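You operate a simulated robot arm through the tools that you are given. There is no shell and no other tool. Be economical: measure what you need, move in short steps, check, and stop when the job is done.

The job below is to be done with a simulated robot arm. You get a single attempt, and the scene is never put back.

Task
Set the pressure switch as its card says, pump till its lamp lights, then bleed down.
Fine: shut the bleed knob to pump; end at zero with it open; leave the gauges racked. Where these are worked on the way, their far stop is far enough and under half their travel is too little: bleed knob.

Only the result counts: the job must be done as asked and must still hold three seconds after the hand-in. Knocking over, shifting, dropping, spilling or breaking anything else fails it.

Robot
A 6-joint arm with a two-finger parallel gripper, fixed in place. Base frame: the origin is at the foot of the arm, x ahead of it, y to its left, z up; the work surface is at about z = 0.9. Lengths are in m, angles in degrees, forces in N, time in s.
With the tool pointing down near the work surface it reaches from about 0.3 to 0.66 m from the base axis. Its first joint turns from -115.0 to 115.0 degrees. Payload 3.43 kg.
The TCP is the grasp point between the finger pads, 0.034 m short of the fingertips. In the tool frame z runs along the fingers and y along their closing line. The gripper opens to 0.128 m. The fingers are 0.024 m wide and 0.012 m thick; the gripper's body (0.048 by 0.13 m) begins 0.096 m behind the TCP.
Orientation is told as [roll, pitch, yaw] about the base's x, y, z axes, in that order, counted from this pose: with the fingers straight down and closing along the base's y, the tool's x points along the base's -x, its y along +y and its z along -z.

Tools
- The arm moves only by the tool apply_moves. Its argument "rows" is a list of rows, each an object of numbers (a shift or turn left out is 0, a gripper value left out holds the last): "fingers": the opening, from 0 (shut) to 1 (fully open); "x", "y", "z": the shift along the tool's x, y, z in units of 50 mm (1.0 is 50 mm); "rx", "ry", "rz": the turn, a rotation vector about the tool's x, y, z in units of 5 degrees (1.0 is 5 degrees). In form: [{"fingers": .., "x": .., "y": .., "z": .., "rx": .., "ry": .., "rz": ..}, ...]. A call has 1 to 10 rows; each row shifts and turns the commanded pose from where the row before left it, along the tool's axes as they then stand. A call with a number of a shift or a turn outside -1 to 1 is refused whole. Rows are played at 5 a second. More than 0.05 m and 8.6 degrees between two rows, or a gripper value outside its range, and nothing of the call is played. Where a pose cannot be reached the arm comes as near as it can. A force on the tool above 40 N (or 10 N above the force at the start of the call, whichever is more), or a blocked arm, ends the call early, and 0.2 s more pass. Each finger travels about 0.153 m/s and halts on what it meets, pressing with about 25 N; the grip force reading is that of the motor and also rises with nothing between the fingers. The clock runs only during rows and for 0.2 s after the last one: add rows that do not move to give the fingers time. The reply holds the time, the measured pose of the TCP, the force on the tool along the base axes, the opening and the grip force, in the units named above and with some noise, with the torque about the TCP (base axes, N m) and any sound that the robot's microphone picked up, and new pictures: "pictures" is both (left out), scene, wrist or none.
- Cameras (640 x 400 px; columns grow to the right, rows downward): "scene" is fixed at [0.0487, -0.5007, 1.6997]; the picture's right is [0.87, -0.50, 0.00], its down [-0.28, -0.48, -0.83] and it looks along [0.42, 0.72, -0.55] (base axes); focal length 364 px, centre (320, 200). "wrist" rides on the gripper at [0.076, -0.011, -0.16] in the tool frame; the picture's right is [0.15, 0.99, 0.00], its down [-0.88, 0.13, -0.46] and it looks along [-0.45, 0.07, 0.89] (tool axes); focal length 234 px, centre (320, 200).
- move_column(by): slides the trunk up (or, below 0, down) by that many m; the arm rides with it, the base frame stays. It gives what a move gives, with no picture.
- locate(camera, pixels): for up to 12 pixels [column, row] of the newest picture of that camera ("zoom" is the newest enlarged one), the place [x, y, z] in the base frame of the surface seen there, good to about 0.002 m. No time passes.
- zoom(camera, box): a new picture of the part [left, top, right, bottom] of that camera's present view, enlarged. No time passes.
- finish_job(): hands the job in; it is judged then, once.

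Go step by step. Measure first, check grasps and placings, and put right what went wrong. The budget is 80 turns and 200 pictures, counting those below and the enlarged ones. Unless the task says otherwise, let go and move clear before handing in, and close with one line.

The tools are called after ">>>" as a command line: name --argument value ..., lists and objects as JSON in quotes. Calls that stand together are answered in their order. apply_moves: Moves the arm, as the interface text tells. Its arguments: {"type":"object","properties":{"rows":{"type":"array","items":{"type":"object","properties":{"fingers":{"type":"number"},"x":{"type":"number"},"y":{"type":"number"},"z":{"type":"number"},"rx":{"type":"number"},"ry":{"type":"number"},"rz":{"type":"number"}}}},"pictures":{"type":"string","enum":["both","scene","wrist","none"]}},"required":["rows"]} The other tools are called the same way: move_column (by) slides the trunk up or down; locate (camera, pixels) gives the place of the surface under pixels of a picture; zoom (camera, box) takes an enlarged picture of a part of a camera's view; finish_job () hands the job in.

At the start:

```text
time: 0.0
ee_pos: [0.2369, 0.373, 1.2434]
tool_rot: [0.0, 0.0, 0.0]
wrist_force: [-0.5, -0.5, 0.0]
ft_torque: [0.02, -0.01, 0.03]
finger_gap: 0.1282
finger_force: 0.1
trunk travel left (down, up): [-0.925, 0.065]
```

scene: 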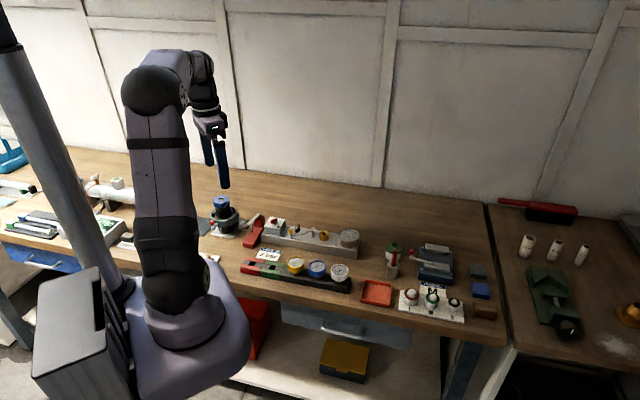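
wrist: 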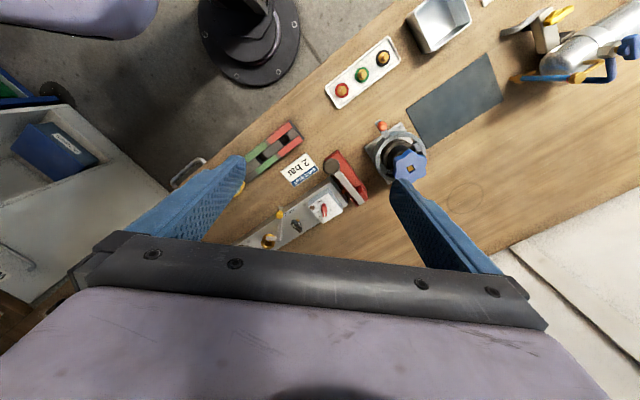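

The scene shows the test rig around (200-360, 190-290), and the wrist picture shows a card "2 bar" at (298,170). I'll zoom in to identify the parts.

>>> zoom --camera "scene" --box '[190, 180, 370, 300]'

>>> zoom --camera "wrist" --box '[220, 100, 440, 250]'

>>> zoom --camera "scene" --box '[340, 220, 510, 330]'

```text
3.33 times, centred on (280, 240) of scene
```

zoom: 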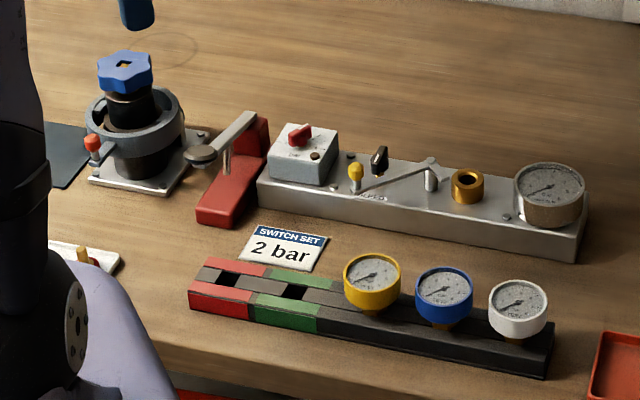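

```text
2.67 times, centred on (330, 175) of wrist
```

zoom: 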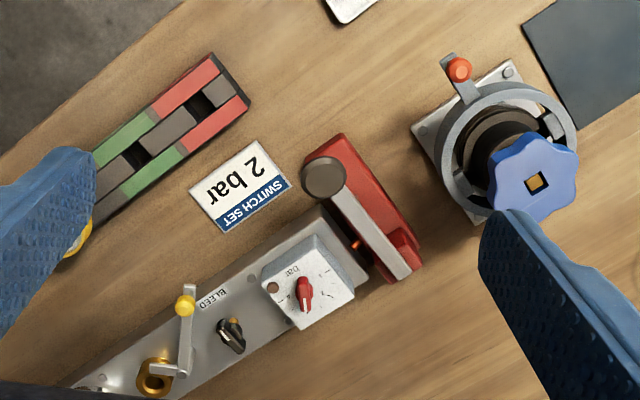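

```text
3.64 times, centred on (425, 275) of scene
```

zoom: 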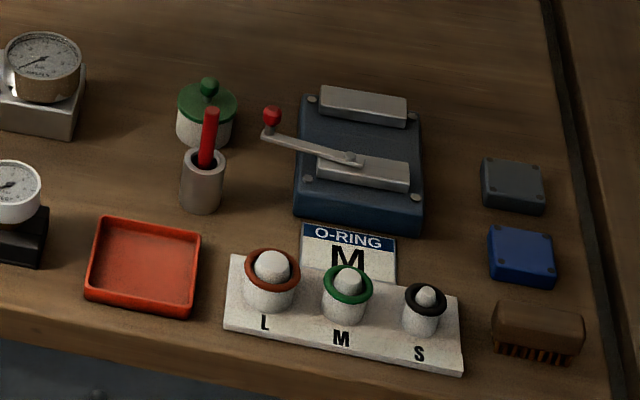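

The rig shows a red pump, a switch with a red knob, a black bleed knob, a yellow lever by a brass port, and a gauge. I'll locate these parts.

>>> zoom --camera "scene" --box '[240, 205, 312, 250]'

>>> locate --camera "scene" --pixels '[[246, 224], [260, 217], [274, 218], [297, 224], [290, 229], [311, 226], [321, 231], [350, 235], [262, 252], [250, 243], [268, 228], [345, 246]]'

```text
8.89 times, centred on (276, 228) of scene
```

zoom: 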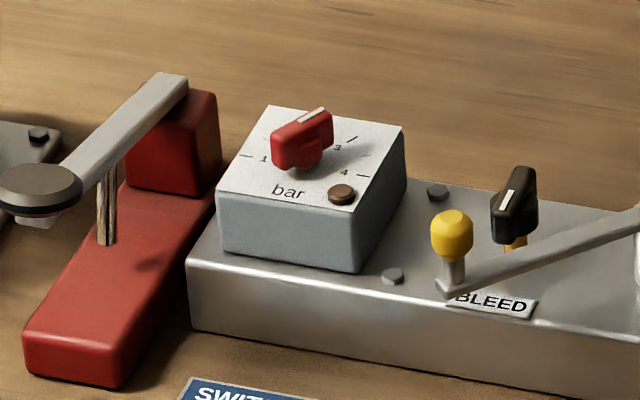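

```text
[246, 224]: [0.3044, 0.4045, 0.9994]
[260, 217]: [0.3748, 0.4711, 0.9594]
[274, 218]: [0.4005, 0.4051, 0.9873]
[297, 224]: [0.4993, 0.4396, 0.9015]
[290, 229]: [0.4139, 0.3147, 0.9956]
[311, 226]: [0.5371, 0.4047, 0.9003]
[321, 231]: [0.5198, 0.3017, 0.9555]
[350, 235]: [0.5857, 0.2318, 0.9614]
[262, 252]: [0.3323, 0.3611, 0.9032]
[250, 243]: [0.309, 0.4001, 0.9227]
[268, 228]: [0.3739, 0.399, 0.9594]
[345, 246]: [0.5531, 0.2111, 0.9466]
```

I'll lower the arm for a closer view of the switch, bleed knob and pump from above.

>>> apply_moves --rows '[{"x": -0.4, "y": -0.15, "z": 0.5}, {"x": -0.4, "y": -0.15, "z": 0.5}, {"x": -0.4, "y": -0.15, "z": 0.5}, {"x": -0.4, "y": -0.15, "z": 0.5}, {}]'

```text
time: 1.2
ee_pos: [0.3196, 0.3443, 1.1419]
tool_rot: [0.0, 0.0, 0.0]
wrist_force: [0.0, -1.2, 0.7]
ft_torque: [-0.02, 0.02, 0.01]
finger_gap: 0.1281
finger_force: 0.1
trunk travel left (down, up): [-0.925, 0.065]
```

scene: 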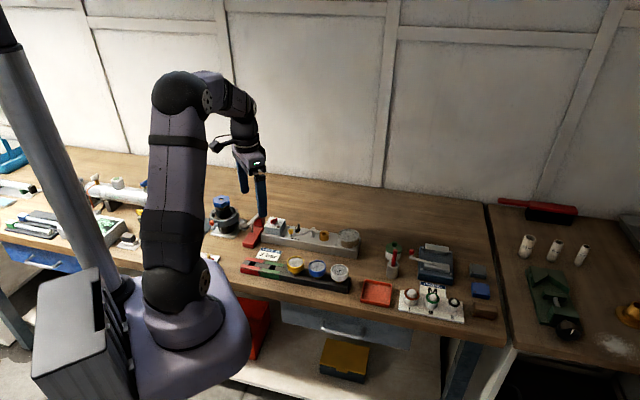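
wrist: 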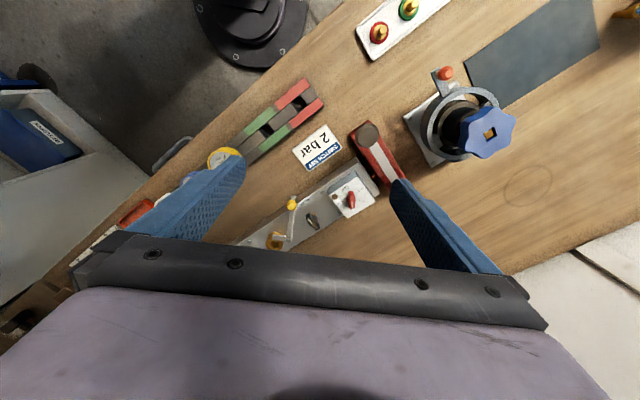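

>>> zoom --camera "wrist" --box '[240, 110, 420, 250]'

>>> zoom --camera "wrist" --box '[320, 160, 390, 220]'

```text
2.86 times, centred on (330, 180) of wrist
```

zoom: 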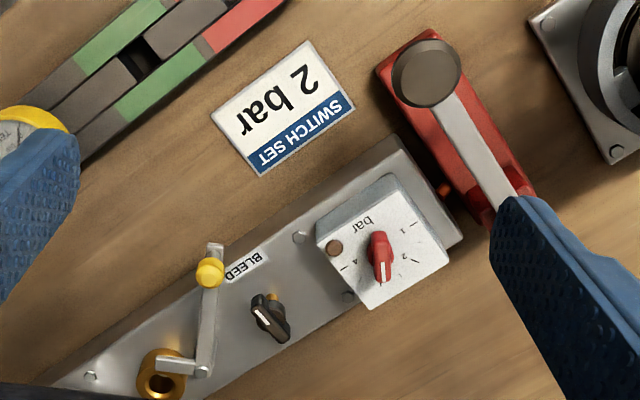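

```text
6.67 times, centred on (355, 190) of wrist
```

zoom: 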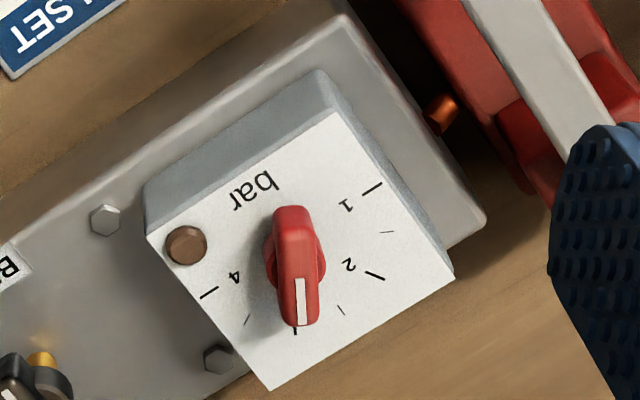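

>>> locate --camera "zoom" --pixels '[[296, 216], [302, 318], [283, 250], [295, 333], [375, 276], [373, 188], [208, 293], [337, 113], [149, 238], [271, 388], [453, 278], [185, 245]]'

>>> zoom --camera "wrist" --box '[270, 190, 340, 250]'

```text
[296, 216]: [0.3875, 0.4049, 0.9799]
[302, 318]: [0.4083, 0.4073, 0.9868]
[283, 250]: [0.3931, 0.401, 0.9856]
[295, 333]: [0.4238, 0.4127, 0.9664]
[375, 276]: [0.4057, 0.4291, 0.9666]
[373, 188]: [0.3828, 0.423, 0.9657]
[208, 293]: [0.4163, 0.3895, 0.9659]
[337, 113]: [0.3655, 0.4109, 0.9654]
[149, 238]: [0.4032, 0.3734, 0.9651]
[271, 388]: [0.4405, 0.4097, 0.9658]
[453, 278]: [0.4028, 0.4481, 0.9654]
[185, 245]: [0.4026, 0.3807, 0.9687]
```

```text
6.67 times, centred on (305, 220) of wrist
```

zoom: 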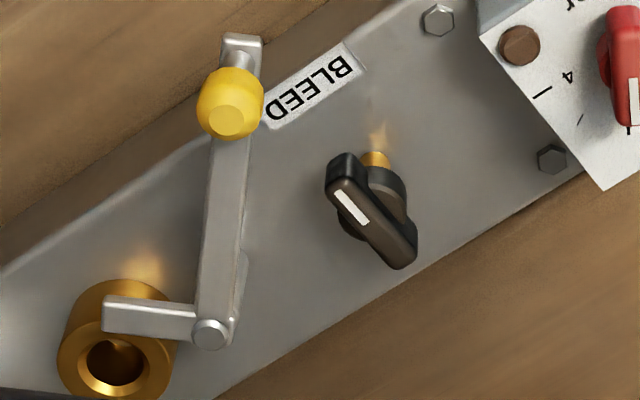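

The red knob points at 3 and the card says 2, so it needs about +60° of yaw. Next I'll measure the bleed knob, the yellow lever and the pump.

>>> locate --camera "zoom" --pixels '[[335, 185], [365, 222], [400, 260], [375, 158], [345, 230], [405, 190], [230, 105], [240, 50], [208, 335], [130, 318], [115, 375], [300, 200]]'

>>> locate --camera "wrist" --pixels '[[368, 135], [385, 155], [395, 175], [365, 125], [370, 165], [362, 145]]'

>>> zoom --camera "scene" --box '[328, 222, 372, 252]'

```text
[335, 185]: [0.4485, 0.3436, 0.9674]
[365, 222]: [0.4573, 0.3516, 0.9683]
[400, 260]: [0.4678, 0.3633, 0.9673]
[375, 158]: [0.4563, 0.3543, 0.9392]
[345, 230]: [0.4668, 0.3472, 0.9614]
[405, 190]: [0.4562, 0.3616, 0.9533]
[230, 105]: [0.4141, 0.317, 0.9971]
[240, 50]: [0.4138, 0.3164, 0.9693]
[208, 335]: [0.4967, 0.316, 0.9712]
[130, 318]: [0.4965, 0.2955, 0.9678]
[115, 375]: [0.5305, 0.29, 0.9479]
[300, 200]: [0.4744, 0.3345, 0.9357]
```

```text
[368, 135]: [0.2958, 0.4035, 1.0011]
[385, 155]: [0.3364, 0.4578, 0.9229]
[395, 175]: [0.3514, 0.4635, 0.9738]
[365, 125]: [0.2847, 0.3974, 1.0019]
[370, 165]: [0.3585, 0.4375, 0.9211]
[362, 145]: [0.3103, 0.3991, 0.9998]
```

```text
13.33 times, centred on (350, 237) of scene
```

zoom: 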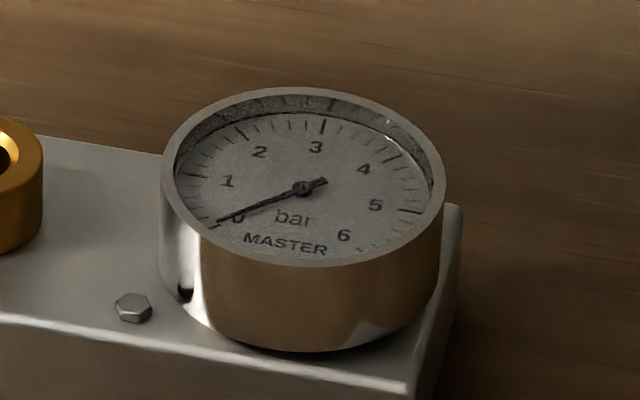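

The master gauge reads 0. The switch knob centre is about (0.400, 0.4066) and the bleed knob about (0.4575, 0.3525). I'll hover over the switch knob with yaw near 15.

>>> apply_moves --rows '[{"x": -0.536, "y": 0.4153, "fingers": 0.3}, {"x": -0.536, "y": 0.4153}, {"x": -0.536, "y": 0.4153}, {"rz": -1}, {"rz": -1}, {"rz": -1}, {"z": 0.6}, {"z": 0.6}, {}]'

```text
time: 3.2
ee_pos: [0.3989, 0.4082, 1.0823]
tool_rot: [0.1, -0.1, 15.0]
wrist_force: [0.1, -0.1, -0.9]
ft_torque: [-0.02, -0.03, 0.03]
finger_gap: 0.0385
finger_force: 0.1
trunk travel left (down, up): [-0.925, 0.065]
```

scene: 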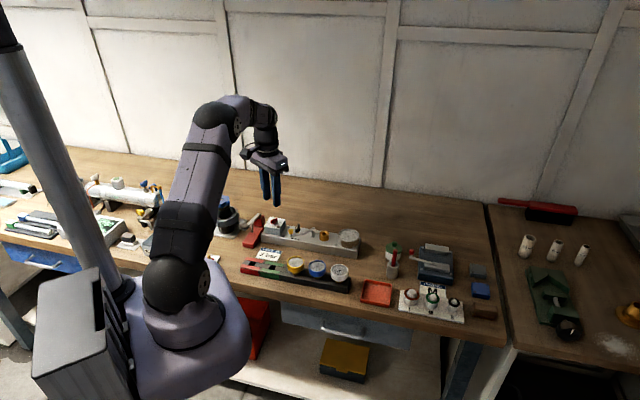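
wrist: 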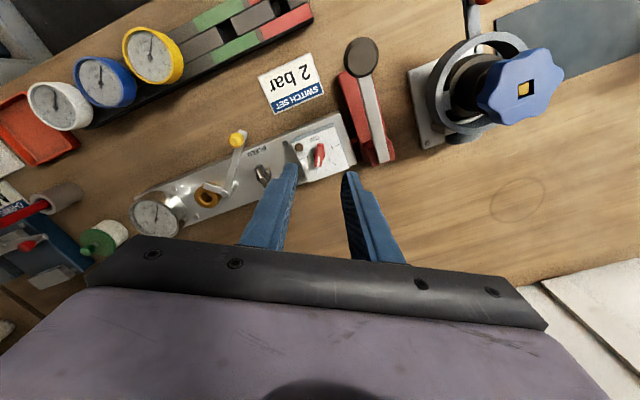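

>>> zoom --camera "wrist" --box '[285, 125, 357, 175]'

```text
8.00 times, centred on (321, 150) of wrist
```

zoom: 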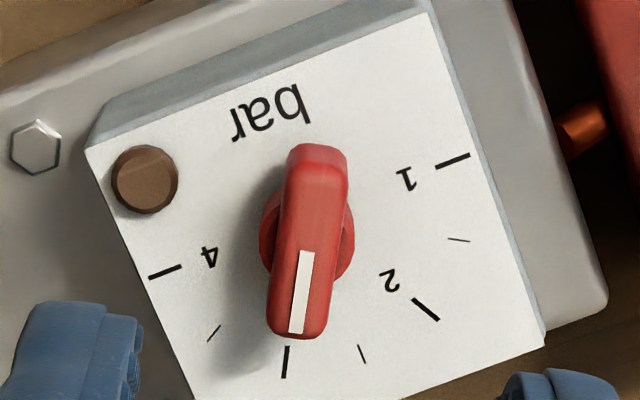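

>>> locate --camera "zoom" --pixels '[[318, 160], [297, 320], [303, 270], [275, 325], [322, 325], [287, 362], [427, 308], [452, 161], [165, 271], [340, 170], [296, 165], [310, 255]]'

```text
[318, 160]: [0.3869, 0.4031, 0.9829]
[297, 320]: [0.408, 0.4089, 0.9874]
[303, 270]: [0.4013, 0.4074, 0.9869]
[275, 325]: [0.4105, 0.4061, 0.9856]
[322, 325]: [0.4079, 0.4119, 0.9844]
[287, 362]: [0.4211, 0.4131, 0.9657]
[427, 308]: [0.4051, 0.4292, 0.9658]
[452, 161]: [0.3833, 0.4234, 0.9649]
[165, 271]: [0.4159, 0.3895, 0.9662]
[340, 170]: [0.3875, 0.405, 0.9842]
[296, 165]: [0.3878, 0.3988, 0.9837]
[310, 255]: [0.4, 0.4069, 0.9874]
```

The knob sits at 15.4°, on the 3 tick. I'll descend onto it and close.

>>> apply_moves --rows '[{"y": -0.034, "x": -0.012, "z": 0.5}, {"z": 0.5}, {"z": 0.4}, {"z": 0.16}, {}, {"fingers": 0.0}, {}, {}]' --pictures "wrist"

```text
time: 5.0
ee_pos: [0.3979, 0.4062, 1.0035]
tool_rot: [0.0, -0.2, 15.0]
wrist_force: [-3.0, 11.0, -1.6]
ft_torque: [0.45, -0.24, 0.02]
finger_gap: 0.009
finger_force: 43.1
trunk travel left (down, up): [-0.925, 0.065]
```

wrist: 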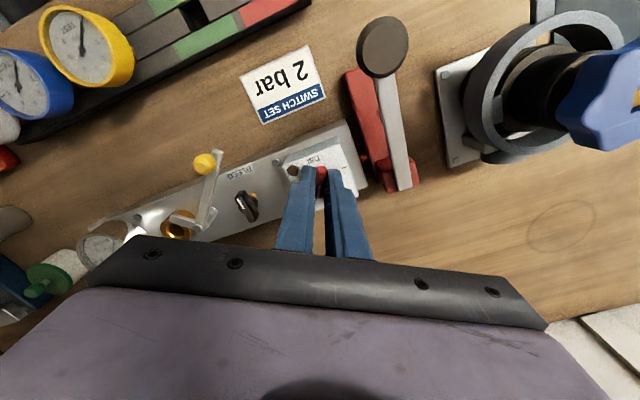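

The knob is gripped with a gap of 9 mm. I'll turn it +60°.

>>> apply_moves --rows '[{"y": 0.015}, {"rz": -1}, {"rz": -1}, {"rz": -1}, {"rz": -1}, {"rz": -1}, {"rz": -1}, {}]' --pictures "none"

>>> apply_moves --rows '[{"rz": -1}, {"rz": -1}, {"rz": -1}, {"rz": -1}, {"rz": -1}, {"rz": -1}, {}, {}]' --pictures "wrist"

```text
time: 6.8
ee_pos: [0.3982, 0.4058, 1.0046]
tool_rot: [-0.1, 0.0, 45.1]
wrist_force: [-1.0, 1.4, -1.0]
ft_torque: [-0.21, 0.39, 0.02]
finger_gap: 0.0089
finger_force: 42.7
trunk travel left (down, up): [-0.925, 0.065]
```

```text
time: 8.6
ee_pos: [0.3989, 0.4051, 1.0043]
tool_rot: [0.0, 0.1, 75.1]
wrist_force: [1.3, -2.4, -5.3]
ft_torque: [-0.87, 0.13, -0.01]
finger_gap: 0.0084
finger_force: 42.8
trunk travel left (down, up): [-0.925, 0.065]
```

wrist: 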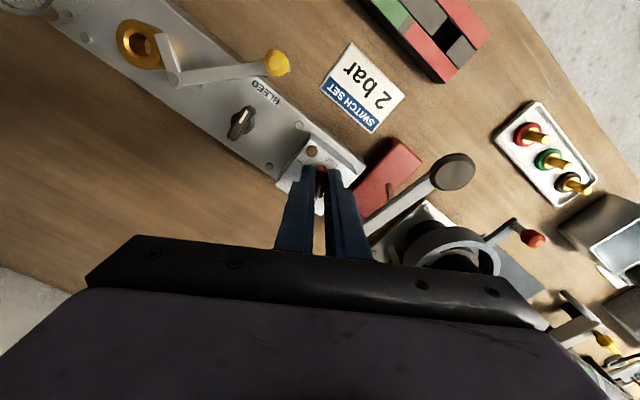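

The turn finished at yaw 75. I'll release, rise and check.

>>> apply_moves --rows '[{"fingers": 0.25}, {}, {"z": -0.4}, {"z": -0.6}, {"z": -0.6}, {}]'

>>> zoom --camera "wrist" --box '[275, 130, 355, 190]'

>>> zoom --camera "scene" --box '[250, 205, 322, 250]'

```text
time: 10.0
ee_pos: [0.3985, 0.4049, 1.0859]
tool_rot: [0.0, -0.1, 75.0]
wrist_force: [0.5, -0.2, -0.2]
ft_torque: [-0.02, 0.01, -0.02]
finger_gap: 0.032
finger_force: 0.0
trunk travel left (down, up): [-0.925, 0.065]
```

scene: 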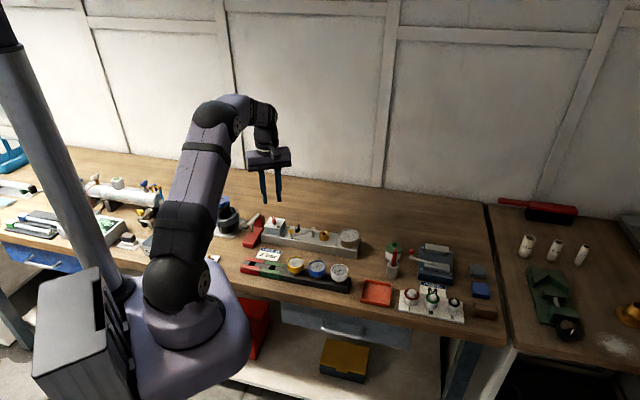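
wrist: 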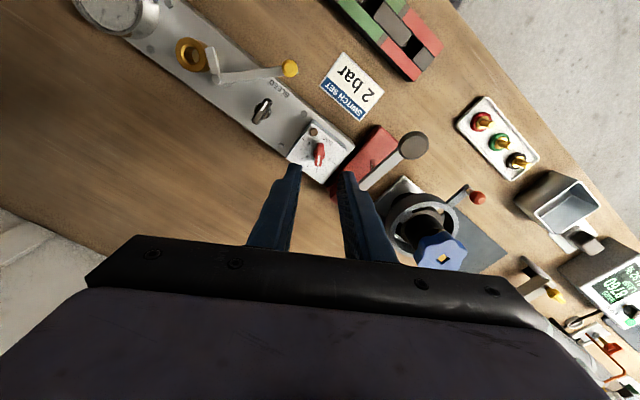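

```text
6.67 times, centred on (315, 160) of wrist
```

zoom: 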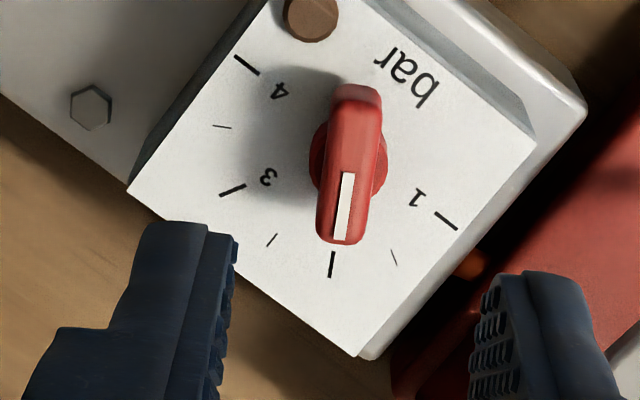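

```text
8.89 times, centred on (286, 228) of scene
```

zoom: 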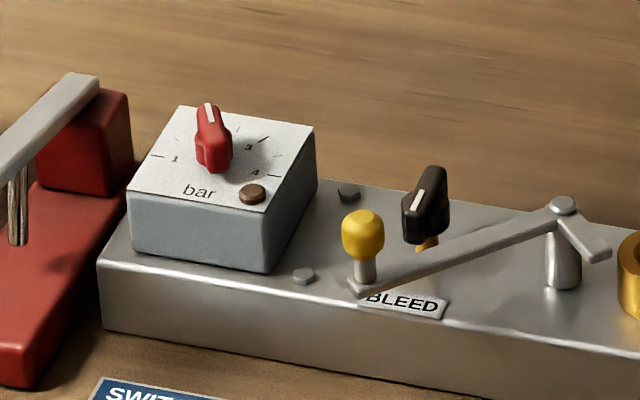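

The knob now points at the 2 tick. I'll measure its angle and look at the bleed knob.

>>> zoom --camera "wrist" --box '[295, 130, 343, 166]'

>>> locate --camera "zoom" --pixels '[[358, 68], [327, 295], [343, 165], [323, 355], [296, 280], [358, 285], [325, 70], [390, 80]]'

>>> zoom --camera "wrist" --box '[225, 75, 305, 135]'

```text
11.11 times, centred on (319, 148) of wrist
```

zoom: 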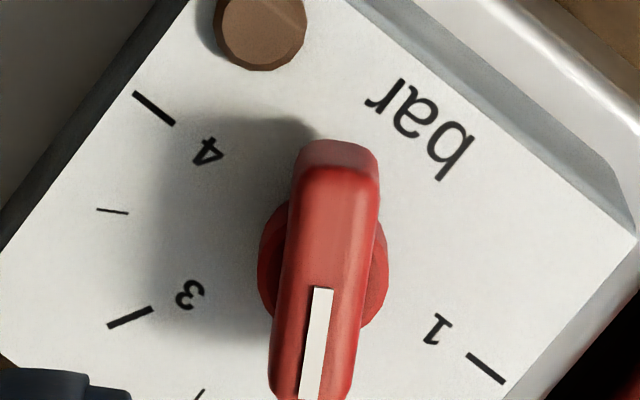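

```text
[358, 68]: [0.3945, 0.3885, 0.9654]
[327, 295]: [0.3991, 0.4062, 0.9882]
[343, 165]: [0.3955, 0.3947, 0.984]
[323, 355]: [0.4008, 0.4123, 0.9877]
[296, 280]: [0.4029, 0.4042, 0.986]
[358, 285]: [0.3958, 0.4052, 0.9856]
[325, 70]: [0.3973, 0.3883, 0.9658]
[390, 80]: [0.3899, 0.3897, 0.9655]
```

```text
6.67 times, centred on (265, 105) of wrist
```

zoom: 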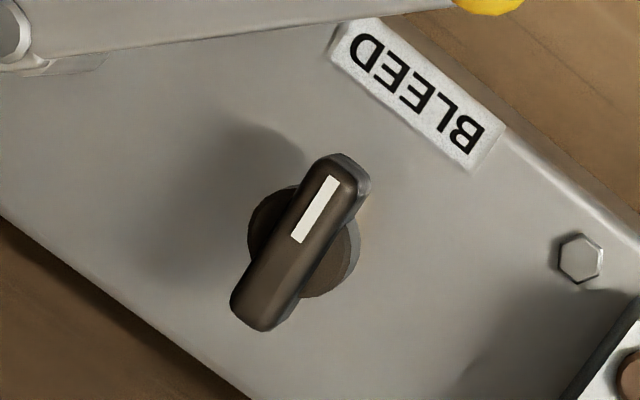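

The switch is set to 2 (74.4° against 75°). Next I'll go over the bleed knob at yaw 45.

>>> apply_moves --rows '[{"rz": 1, "fingers": 0.2}, {"rz": 1}, {"rz": 1}, {"rz": 1}, {"rz": 1}, {"rz": 1}, {"x": -0.05, "y": -0.8}, {"x": -0.057, "y": -0.775}, {"z": 0.7}, {}]'

>>> zoom --camera "wrist" --box '[270, 110, 370, 190]'

```text
time: 12.2
ee_pos: [0.4559, 0.3529, 1.0514]
tool_rot: [0.0, 0.0, 45.0]
wrist_force: [0.4, -0.7, 0.5]
ft_torque: [0.02, -0.01, 0.02]
finger_gap: 0.0255
finger_force: 0.1
trunk travel left (down, up): [-0.925, 0.065]
```

scene: 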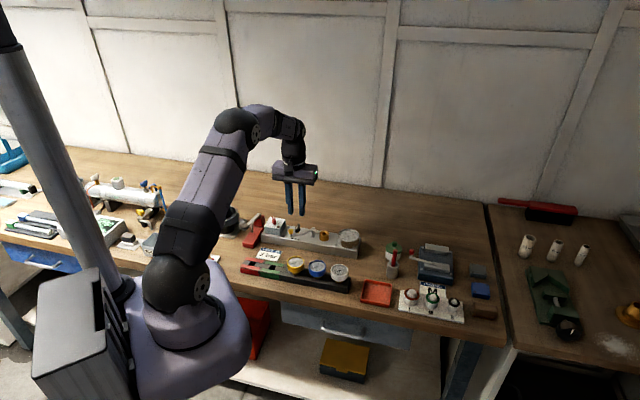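
wrist: 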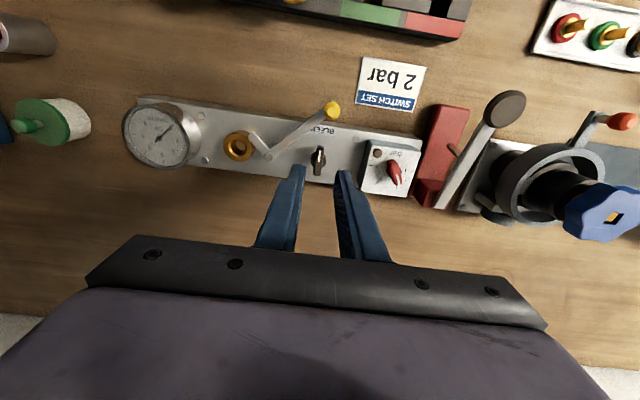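

```text
5.00 times, centred on (320, 150) of wrist
```

zoom: 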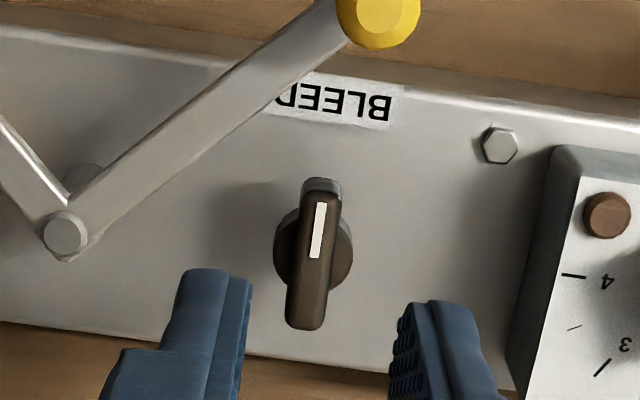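

>>> locate --camera "zoom" --pixels '[[320, 195], [304, 315], [312, 255], [292, 255], [332, 255], [275, 255], [350, 255]]'

```text
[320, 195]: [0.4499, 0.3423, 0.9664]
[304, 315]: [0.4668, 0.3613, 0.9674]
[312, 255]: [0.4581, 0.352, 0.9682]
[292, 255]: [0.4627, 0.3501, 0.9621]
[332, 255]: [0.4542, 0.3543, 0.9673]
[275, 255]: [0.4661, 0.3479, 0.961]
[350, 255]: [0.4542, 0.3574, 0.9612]
```

I'll descend onto the bleed knob and grip it.

>>> apply_moves --rows '[{"x": -0.02, "y": -0.047, "z": 0.5}, {"z": 0.5}, {"z": 0.248}, {}, {"fingers": 0}, {}, {}]' --pictures "wrist"

>>> zoom --camera "wrist" --box '[270, 110, 370, 190]'

```text
time: 13.8
ee_pos: [0.458, 0.354, 0.9881]
tool_rot: [0.0, 0.1, 44.9]
wrist_force: [-3.1, 1.6, -4.7]
ft_torque: [0.7, -0.6, 0.0]
finger_gap: 0.0087
finger_force: 43.1
trunk travel left (down, up): [-0.925, 0.065]
```

wrist: 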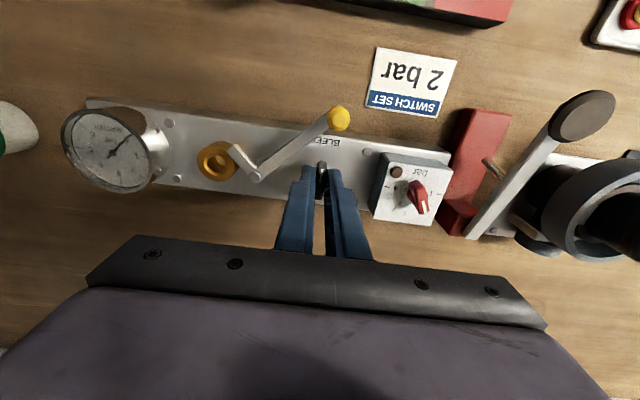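

```text
5.00 times, centred on (320, 150) of wrist
```

zoom: 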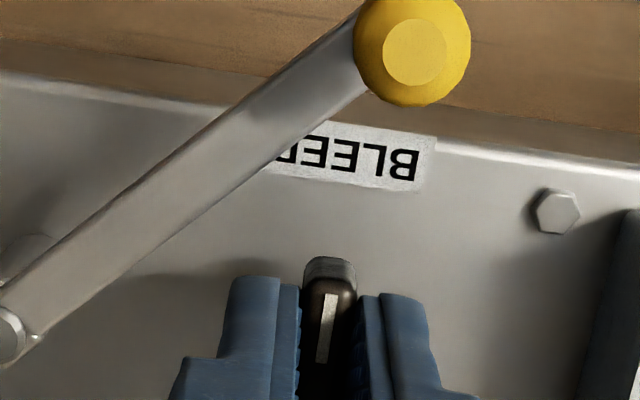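

Gripped with a gap of 8.7 mm. I'll turn clockwise (rz +) in small steps while watching the torque.

>>> apply_moves --rows '[{"rz": 1}, {"rz": 1}, {"rz": 1}, {}]' --pictures "wrist"

>>> zoom --camera "wrist" --box '[270, 110, 370, 190]'

```text
time: 14.8
ee_pos: [0.4593, 0.3523, 0.9861]
tool_rot: [-0.1, 0.1, 29.8]
wrist_force: [-6.9, 1.7, -8.3]
ft_torque: [0.7, -0.79, 0.02]
finger_gap: 0.0089
finger_force: 42.4
trunk travel left (down, up): [-0.925, 0.065]
```

wrist: 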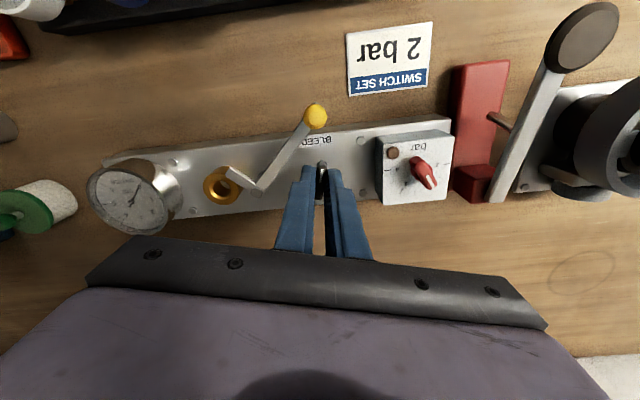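

```text
5.00 times, centred on (320, 150) of wrist
```

zoom: 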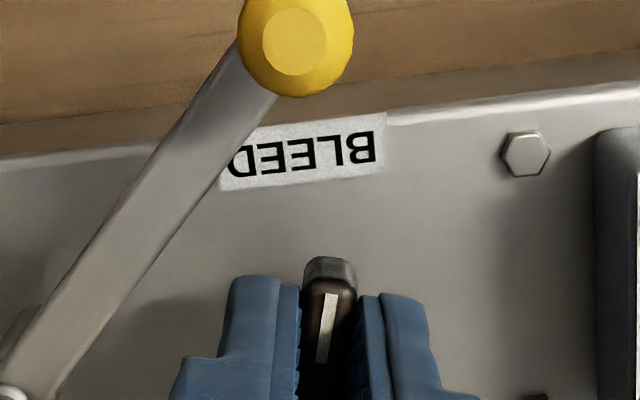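

The knob follows freely. I'll continue clockwise.

>>> apply_moves --rows '[{"rz": 1}, {"rz": 1}, {"rz": 1}, {"rz": 1}, {"rz": 1}, {"rz": 1}, {}]' --pictures "none"

>>> apply_moves --rows '[{"rz": 1}, {"rz": 1}, {"rz": 1}, {"rz": 1}, {}]' --pictures "wrist"

>>> zoom --camera "wrist" --box '[270, 110, 370, 190]'

```text
time: 16.4
ee_pos: [0.4589, 0.3533, 0.9874]
tool_rot: [-0.1, 0.0, -0.1]
wrist_force: [-13.1, 6.1, -4.6]
ft_torque: [0.24, 1.56, 0.01]
finger_gap: 0.009
finger_force: 42.9
trunk travel left (down, up): [-0.925, 0.065]
```

```text
time: 17.6
ee_pos: [0.4583, 0.3546, 0.9866]
tool_rot: [-0.1, 0.0, -20.1]
wrist_force: [-12.2, 5.7, -7.8]
ft_torque: [0.45, 0.89, 0.02]
finger_gap: 0.0088
finger_force: 42.6
trunk travel left (down, up): [-0.925, 0.065]
```

wrist: 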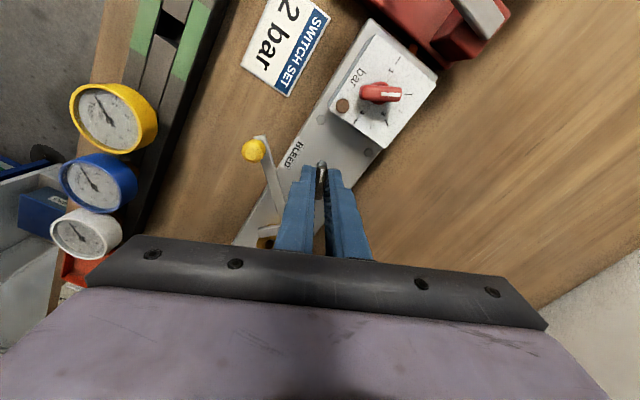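

```text
5.00 times, centred on (320, 150) of wrist
```

zoom: 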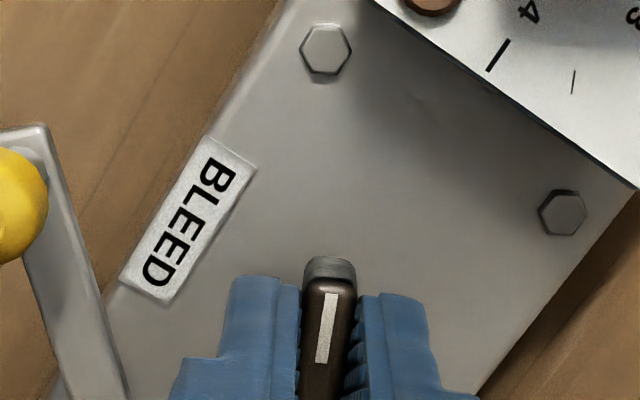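

>>> apply_moves --rows '[{"rz": 1}, {"rz": 1}, {"rz": 1}, {"rz": 1}, {"rz": 1}, {}]' --pictures "none"

>>> apply_moves --rows '[{"rz": 1}, {"rz": 1}, {"rz": 1}, {"rz": 1}, {}]' --pictures "wrist"

>>> zoom --camera "wrist" --box '[270, 110, 370, 190]'

```text
time: 19.0
ee_pos: [0.4589, 0.354, 0.9877]
tool_rot: [0.0, 0.0, -45.0]
wrist_force: [-13.4, 7.0, -11.0]
ft_torque: [0.63, 0.69, 0.05]
finger_gap: 0.0089
finger_force: 42.4
trunk travel left (down, up): [-0.925, 0.065]
```

```text
time: 20.2
ee_pos: [0.4592, 0.3528, 0.9877]
tool_rot: [0.0, -0.1, -65.0]
wrist_force: [-8.5, 1.8, -7.5]
ft_torque: [-0.11, 0.03, 1.56]
finger_gap: 0.017
finger_force: 44.9
trunk travel left (down, up): [-0.925, 0.065]
```

wrist: 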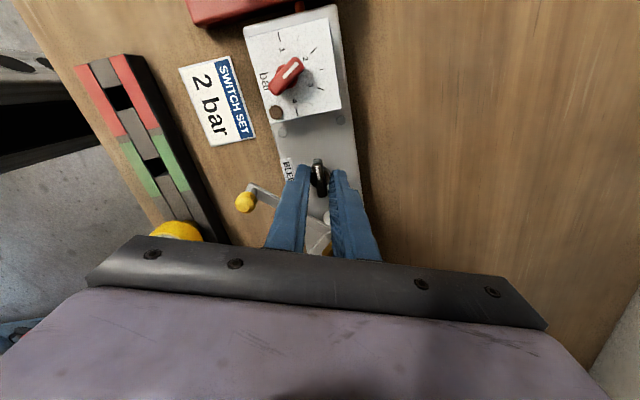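

```text
5.00 times, centred on (320, 150) of wrist
```

zoom: 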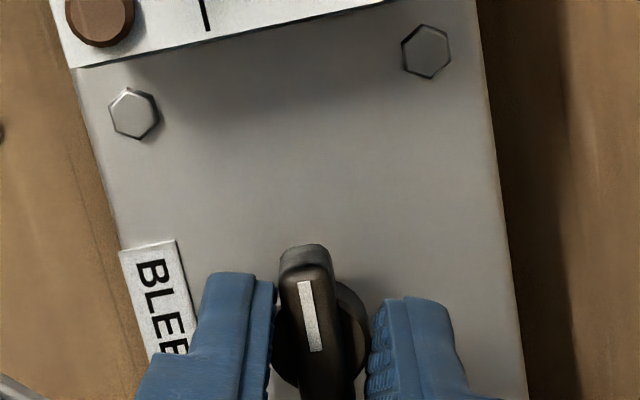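

The knob stopped after about 90°, with the white mark toward the switch box, and the fingers slipped at the stop (gap 17 mm). I'll release, rise and check it.

>>> apply_moves --rows '[{"fingers": 0.25}, {}, {"z": -0.6}, {"z": -0.8}, {"z": -0.8, "rz": -1}, {"rz": -1}, {"rz": -1}, {"rz": -1}, {}]'

>>> zoom --camera "wrist" --box '[250, 70, 390, 180]'

```text
time: 22.2
ee_pos: [0.4603, 0.353, 1.0973]
tool_rot: [-0.1, 0.0, -44.9]
wrist_force: [0.2, 0.1, 0.6]
ft_torque: [0.03, 0.01, 0.03]
finger_gap: 0.0322
finger_force: 0.1
trunk travel left (down, up): [-0.925, 0.065]
```

scene: 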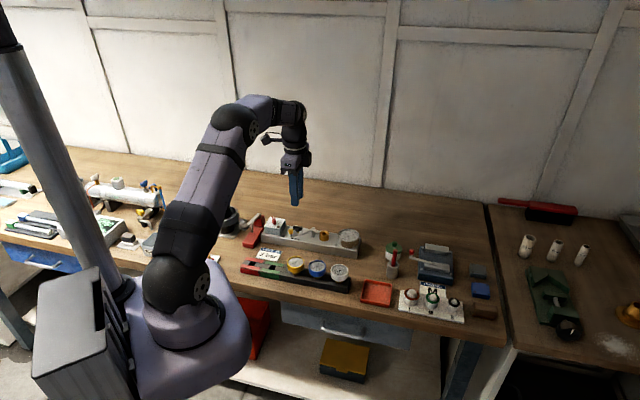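
wrist: 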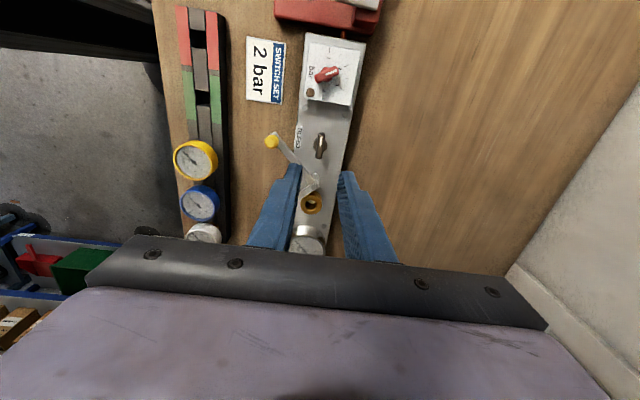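

```text
3.64 times, centred on (320, 125) of wrist
```

zoom: 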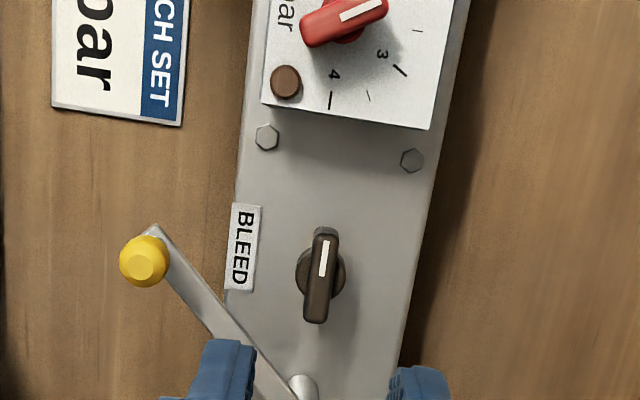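

The bleed knob now sits along the manifold, at 90°. I'll close the fingers and hover over the pump handle disc.

>>> apply_moves --rows '[{"x": 0.745, "y": -0.4, "fingers": 0}, {"x": 0.745, "y": -0.4}, {"x": 0.745, "y": -0.4}, {"x": 0.745, "y": -0.4}, {}]'

>>> zoom --camera "wrist" --box '[240, 80, 400, 190]'

>>> zoom --camera "scene" --box '[190, 170, 300, 250]'

```text
time: 23.4
ee_pos: [0.3016, 0.3998, 1.0979]
tool_rot: [0.0, 0.1, -45.1]
wrist_force: [-0.1, 0.0, -0.8]
ft_torque: [0.0, 0.0, 0.02]
finger_gap: 0.0001
finger_force: 25.1
trunk travel left (down, up): [-0.925, 0.065]
```

scene: 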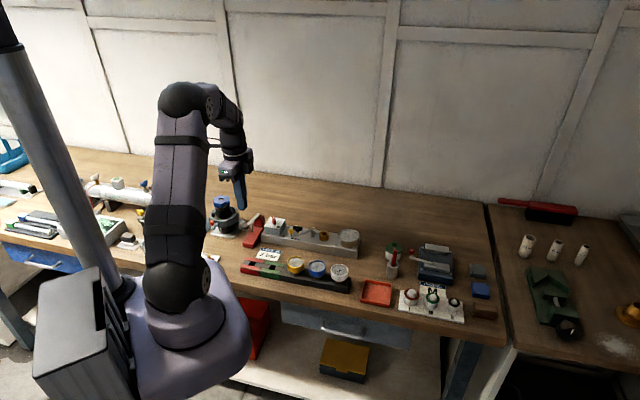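
wrist: 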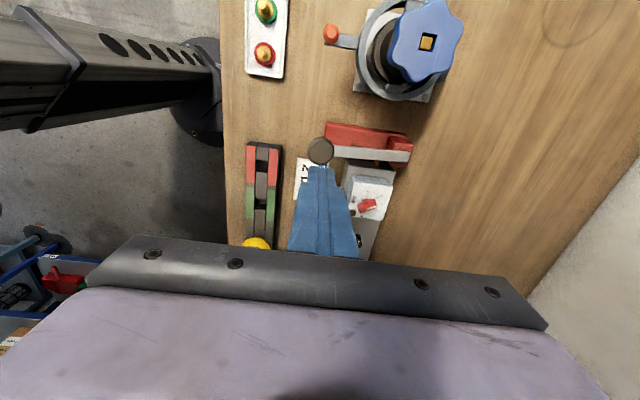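

```text
3.64 times, centred on (320, 135) of wrist
```

zoom: 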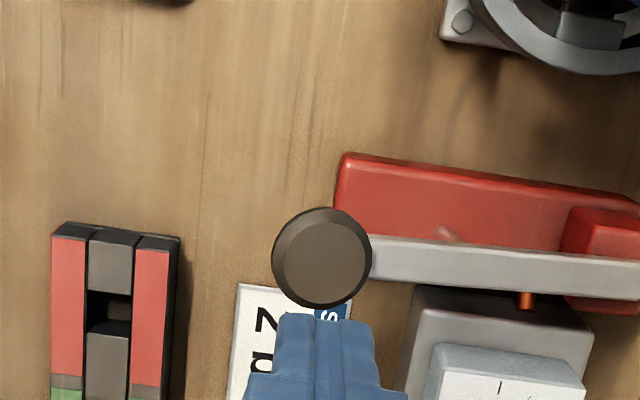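

```text
5.00 times, centred on (245, 210) of scene
```

zoom: 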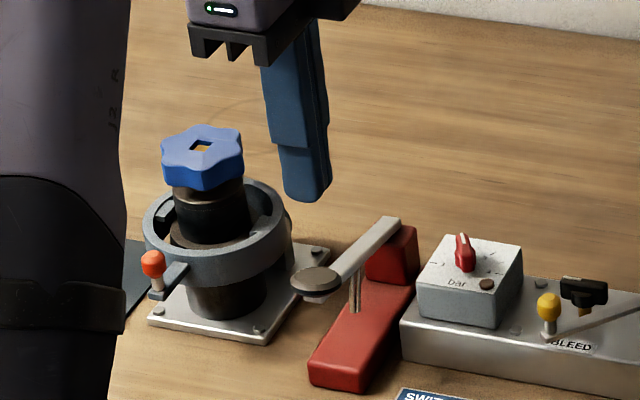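

>>> locate --camera "wrist" --pixels '[[320, 151], [309, 151], [332, 151], [320, 139], [320, 161], [345, 152], [400, 155], [427, 42], [400, 50]]'

```text
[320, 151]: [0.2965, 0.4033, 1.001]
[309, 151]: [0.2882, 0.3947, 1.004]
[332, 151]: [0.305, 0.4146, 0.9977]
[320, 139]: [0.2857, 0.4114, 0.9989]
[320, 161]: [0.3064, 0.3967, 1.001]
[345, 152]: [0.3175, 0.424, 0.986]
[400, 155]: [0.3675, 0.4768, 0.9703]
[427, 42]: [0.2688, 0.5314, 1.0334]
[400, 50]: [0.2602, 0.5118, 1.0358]
```

The disc centre is (0.2965, 0.404, 1.00). I'll press it down with the closed fingertips.

>>> apply_moves --rows '[{"x": 0.124, "y": 0.05, "z": 0.4}, {"z": 0.6}, {"z": 0.4}, {"z": 0.3}, {"z": 0.3}, {"z": 0.2}]'

>>> zoom --camera "scene" --box '[240, 200, 370, 260]'

```text
time: 24.8
ee_pos: [0.2934, 0.4057, 0.9995]
tool_rot: [0.4, 0.1, -45.0]
wrist_force: [-9.5, -15.9, 31.6]
ft_torque: [-0.39, 0.04, -0.1]
finger_gap: 0.0002
finger_force: 25.2
trunk travel left (down, up): [-0.925, 0.065]
stopped in row 6: the force on the tool passed its limit at 45 N (the readings are from after the stop); the commanded pose is now the measured one
```

scene: 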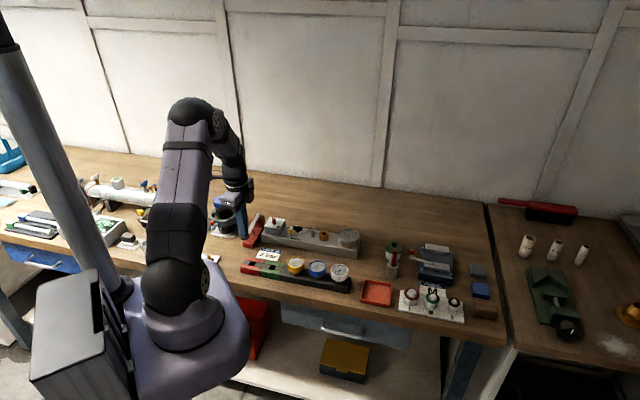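
wrist: 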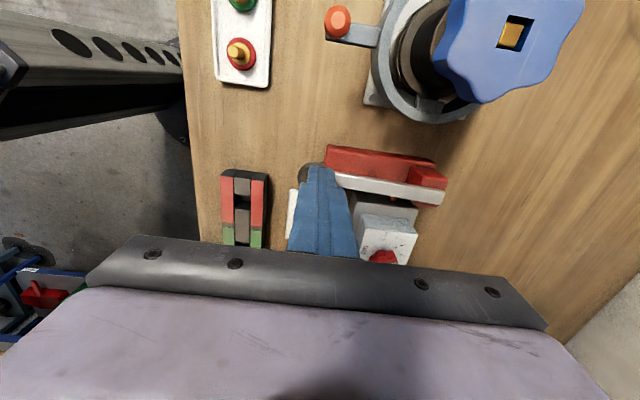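

```text
4.92 times, centred on (305, 230) of scene
```

zoom: 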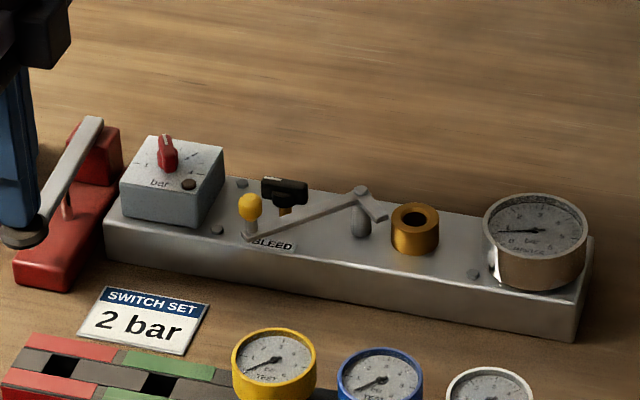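

The gauge rose to about 0.6 bar and the lever reached its lower stop. I'll rise and check whether it springs back and whether pressure holds.

>>> apply_moves --rows '[{"z": -0.4}, {"z": -0.5}, {"z": -0.3}, {}, {}]' --pictures "scene"

>>> zoom --camera "scene" --box '[240, 200, 370, 260]'

>>> zoom --camera "scene" --box '[328, 222, 372, 252]'

```text
time: 26.0
ee_pos: [0.2955, 0.4087, 1.0566]
tool_rot: [0.5, 0.1, -45.0]
wrist_force: [-0.1, 0.1, -0.7]
ft_torque: [-0.02, 0.01, 0.0]
finger_gap: 0.0004
finger_force: 25.3
trunk travel left (down, up): [-0.925, 0.065]
```

scene: 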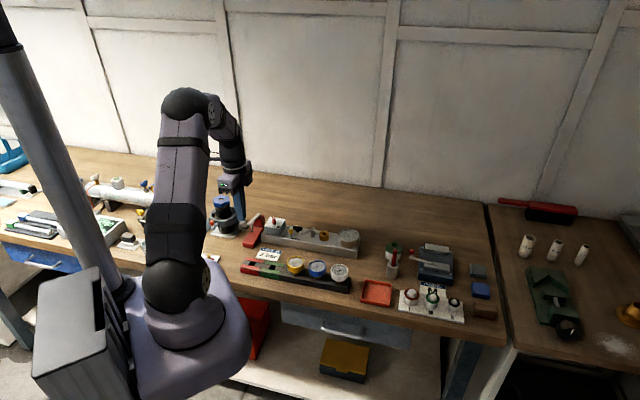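

```text
4.92 times, centred on (305, 230) of scene
```

zoom: 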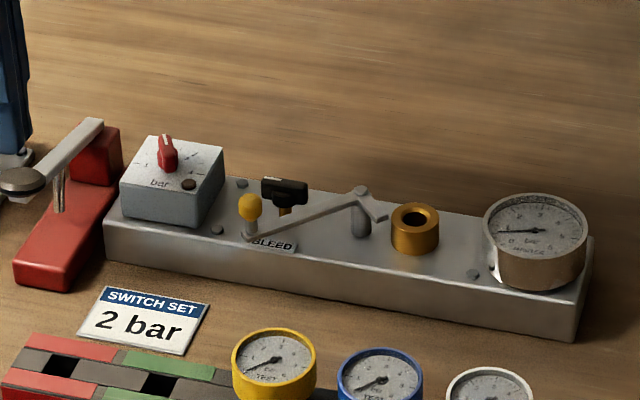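

```text
13.33 times, centred on (350, 237) of scene
```

zoom: 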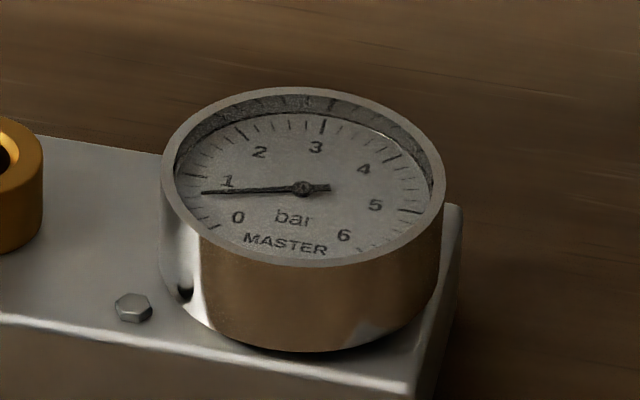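

Pressure holds near 0.7 bar and the lever returned. I'll make the second stroke.

>>> apply_moves --rows '[{"z": 0.45, "y": -0.03}, {"z": 0.35}, {"z": 0.25}, {"z": 0.08}, {}]' --pictures "none"

>>> apply_moves --rows '[{"z": -0.4}, {"z": -0.45}, {"z": -0.3}, {}, {}]' --pictures "scene"

>>> zoom --camera "scene" --box '[240, 200, 370, 260]'

>>> zoom --camera "scene" --box '[328, 222, 372, 252]'

```text
time: 27.2
ee_pos: [0.2941, 0.407, 0.9996]
tool_rot: [0.7, 0.1, -45.0]
wrist_force: [-4.9, -4.0, 17.2]
ft_torque: [-0.1, -0.02, -0.04]
finger_gap: 0.0002
finger_force: 24.9
trunk travel left (down, up): [-0.925, 0.065]
```

```text
time: 28.4
ee_pos: [0.2962, 0.4076, 1.0571]
tool_rot: [0.5, 0.1, -45.1]
wrist_force: [-0.2, 0.0, -0.2]
ft_torque: [-0.02, -0.02, 0.04]
finger_gap: 0.0001
finger_force: 24.6
trunk travel left (down, up): [-0.925, 0.065]
```

scene: 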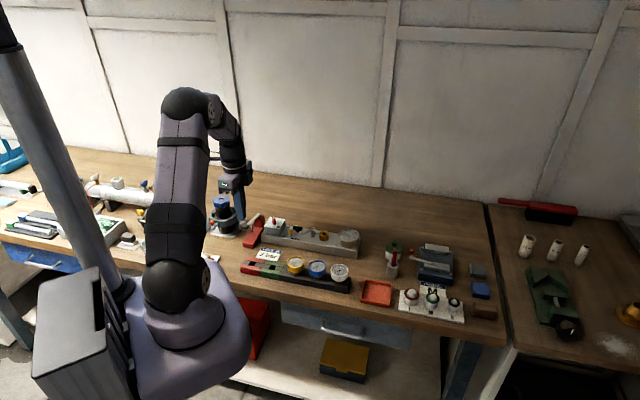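

```text
4.92 times, centred on (305, 230) of scene
```

zoom: 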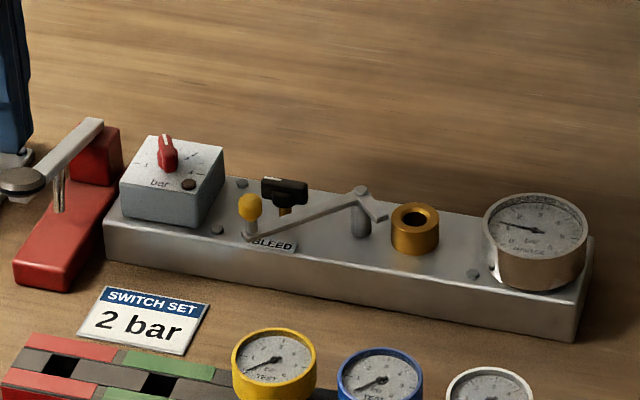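

```text
13.33 times, centred on (350, 237) of scene
```

zoom: 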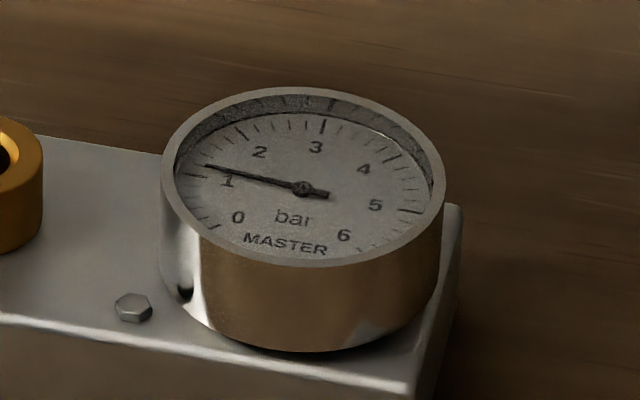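

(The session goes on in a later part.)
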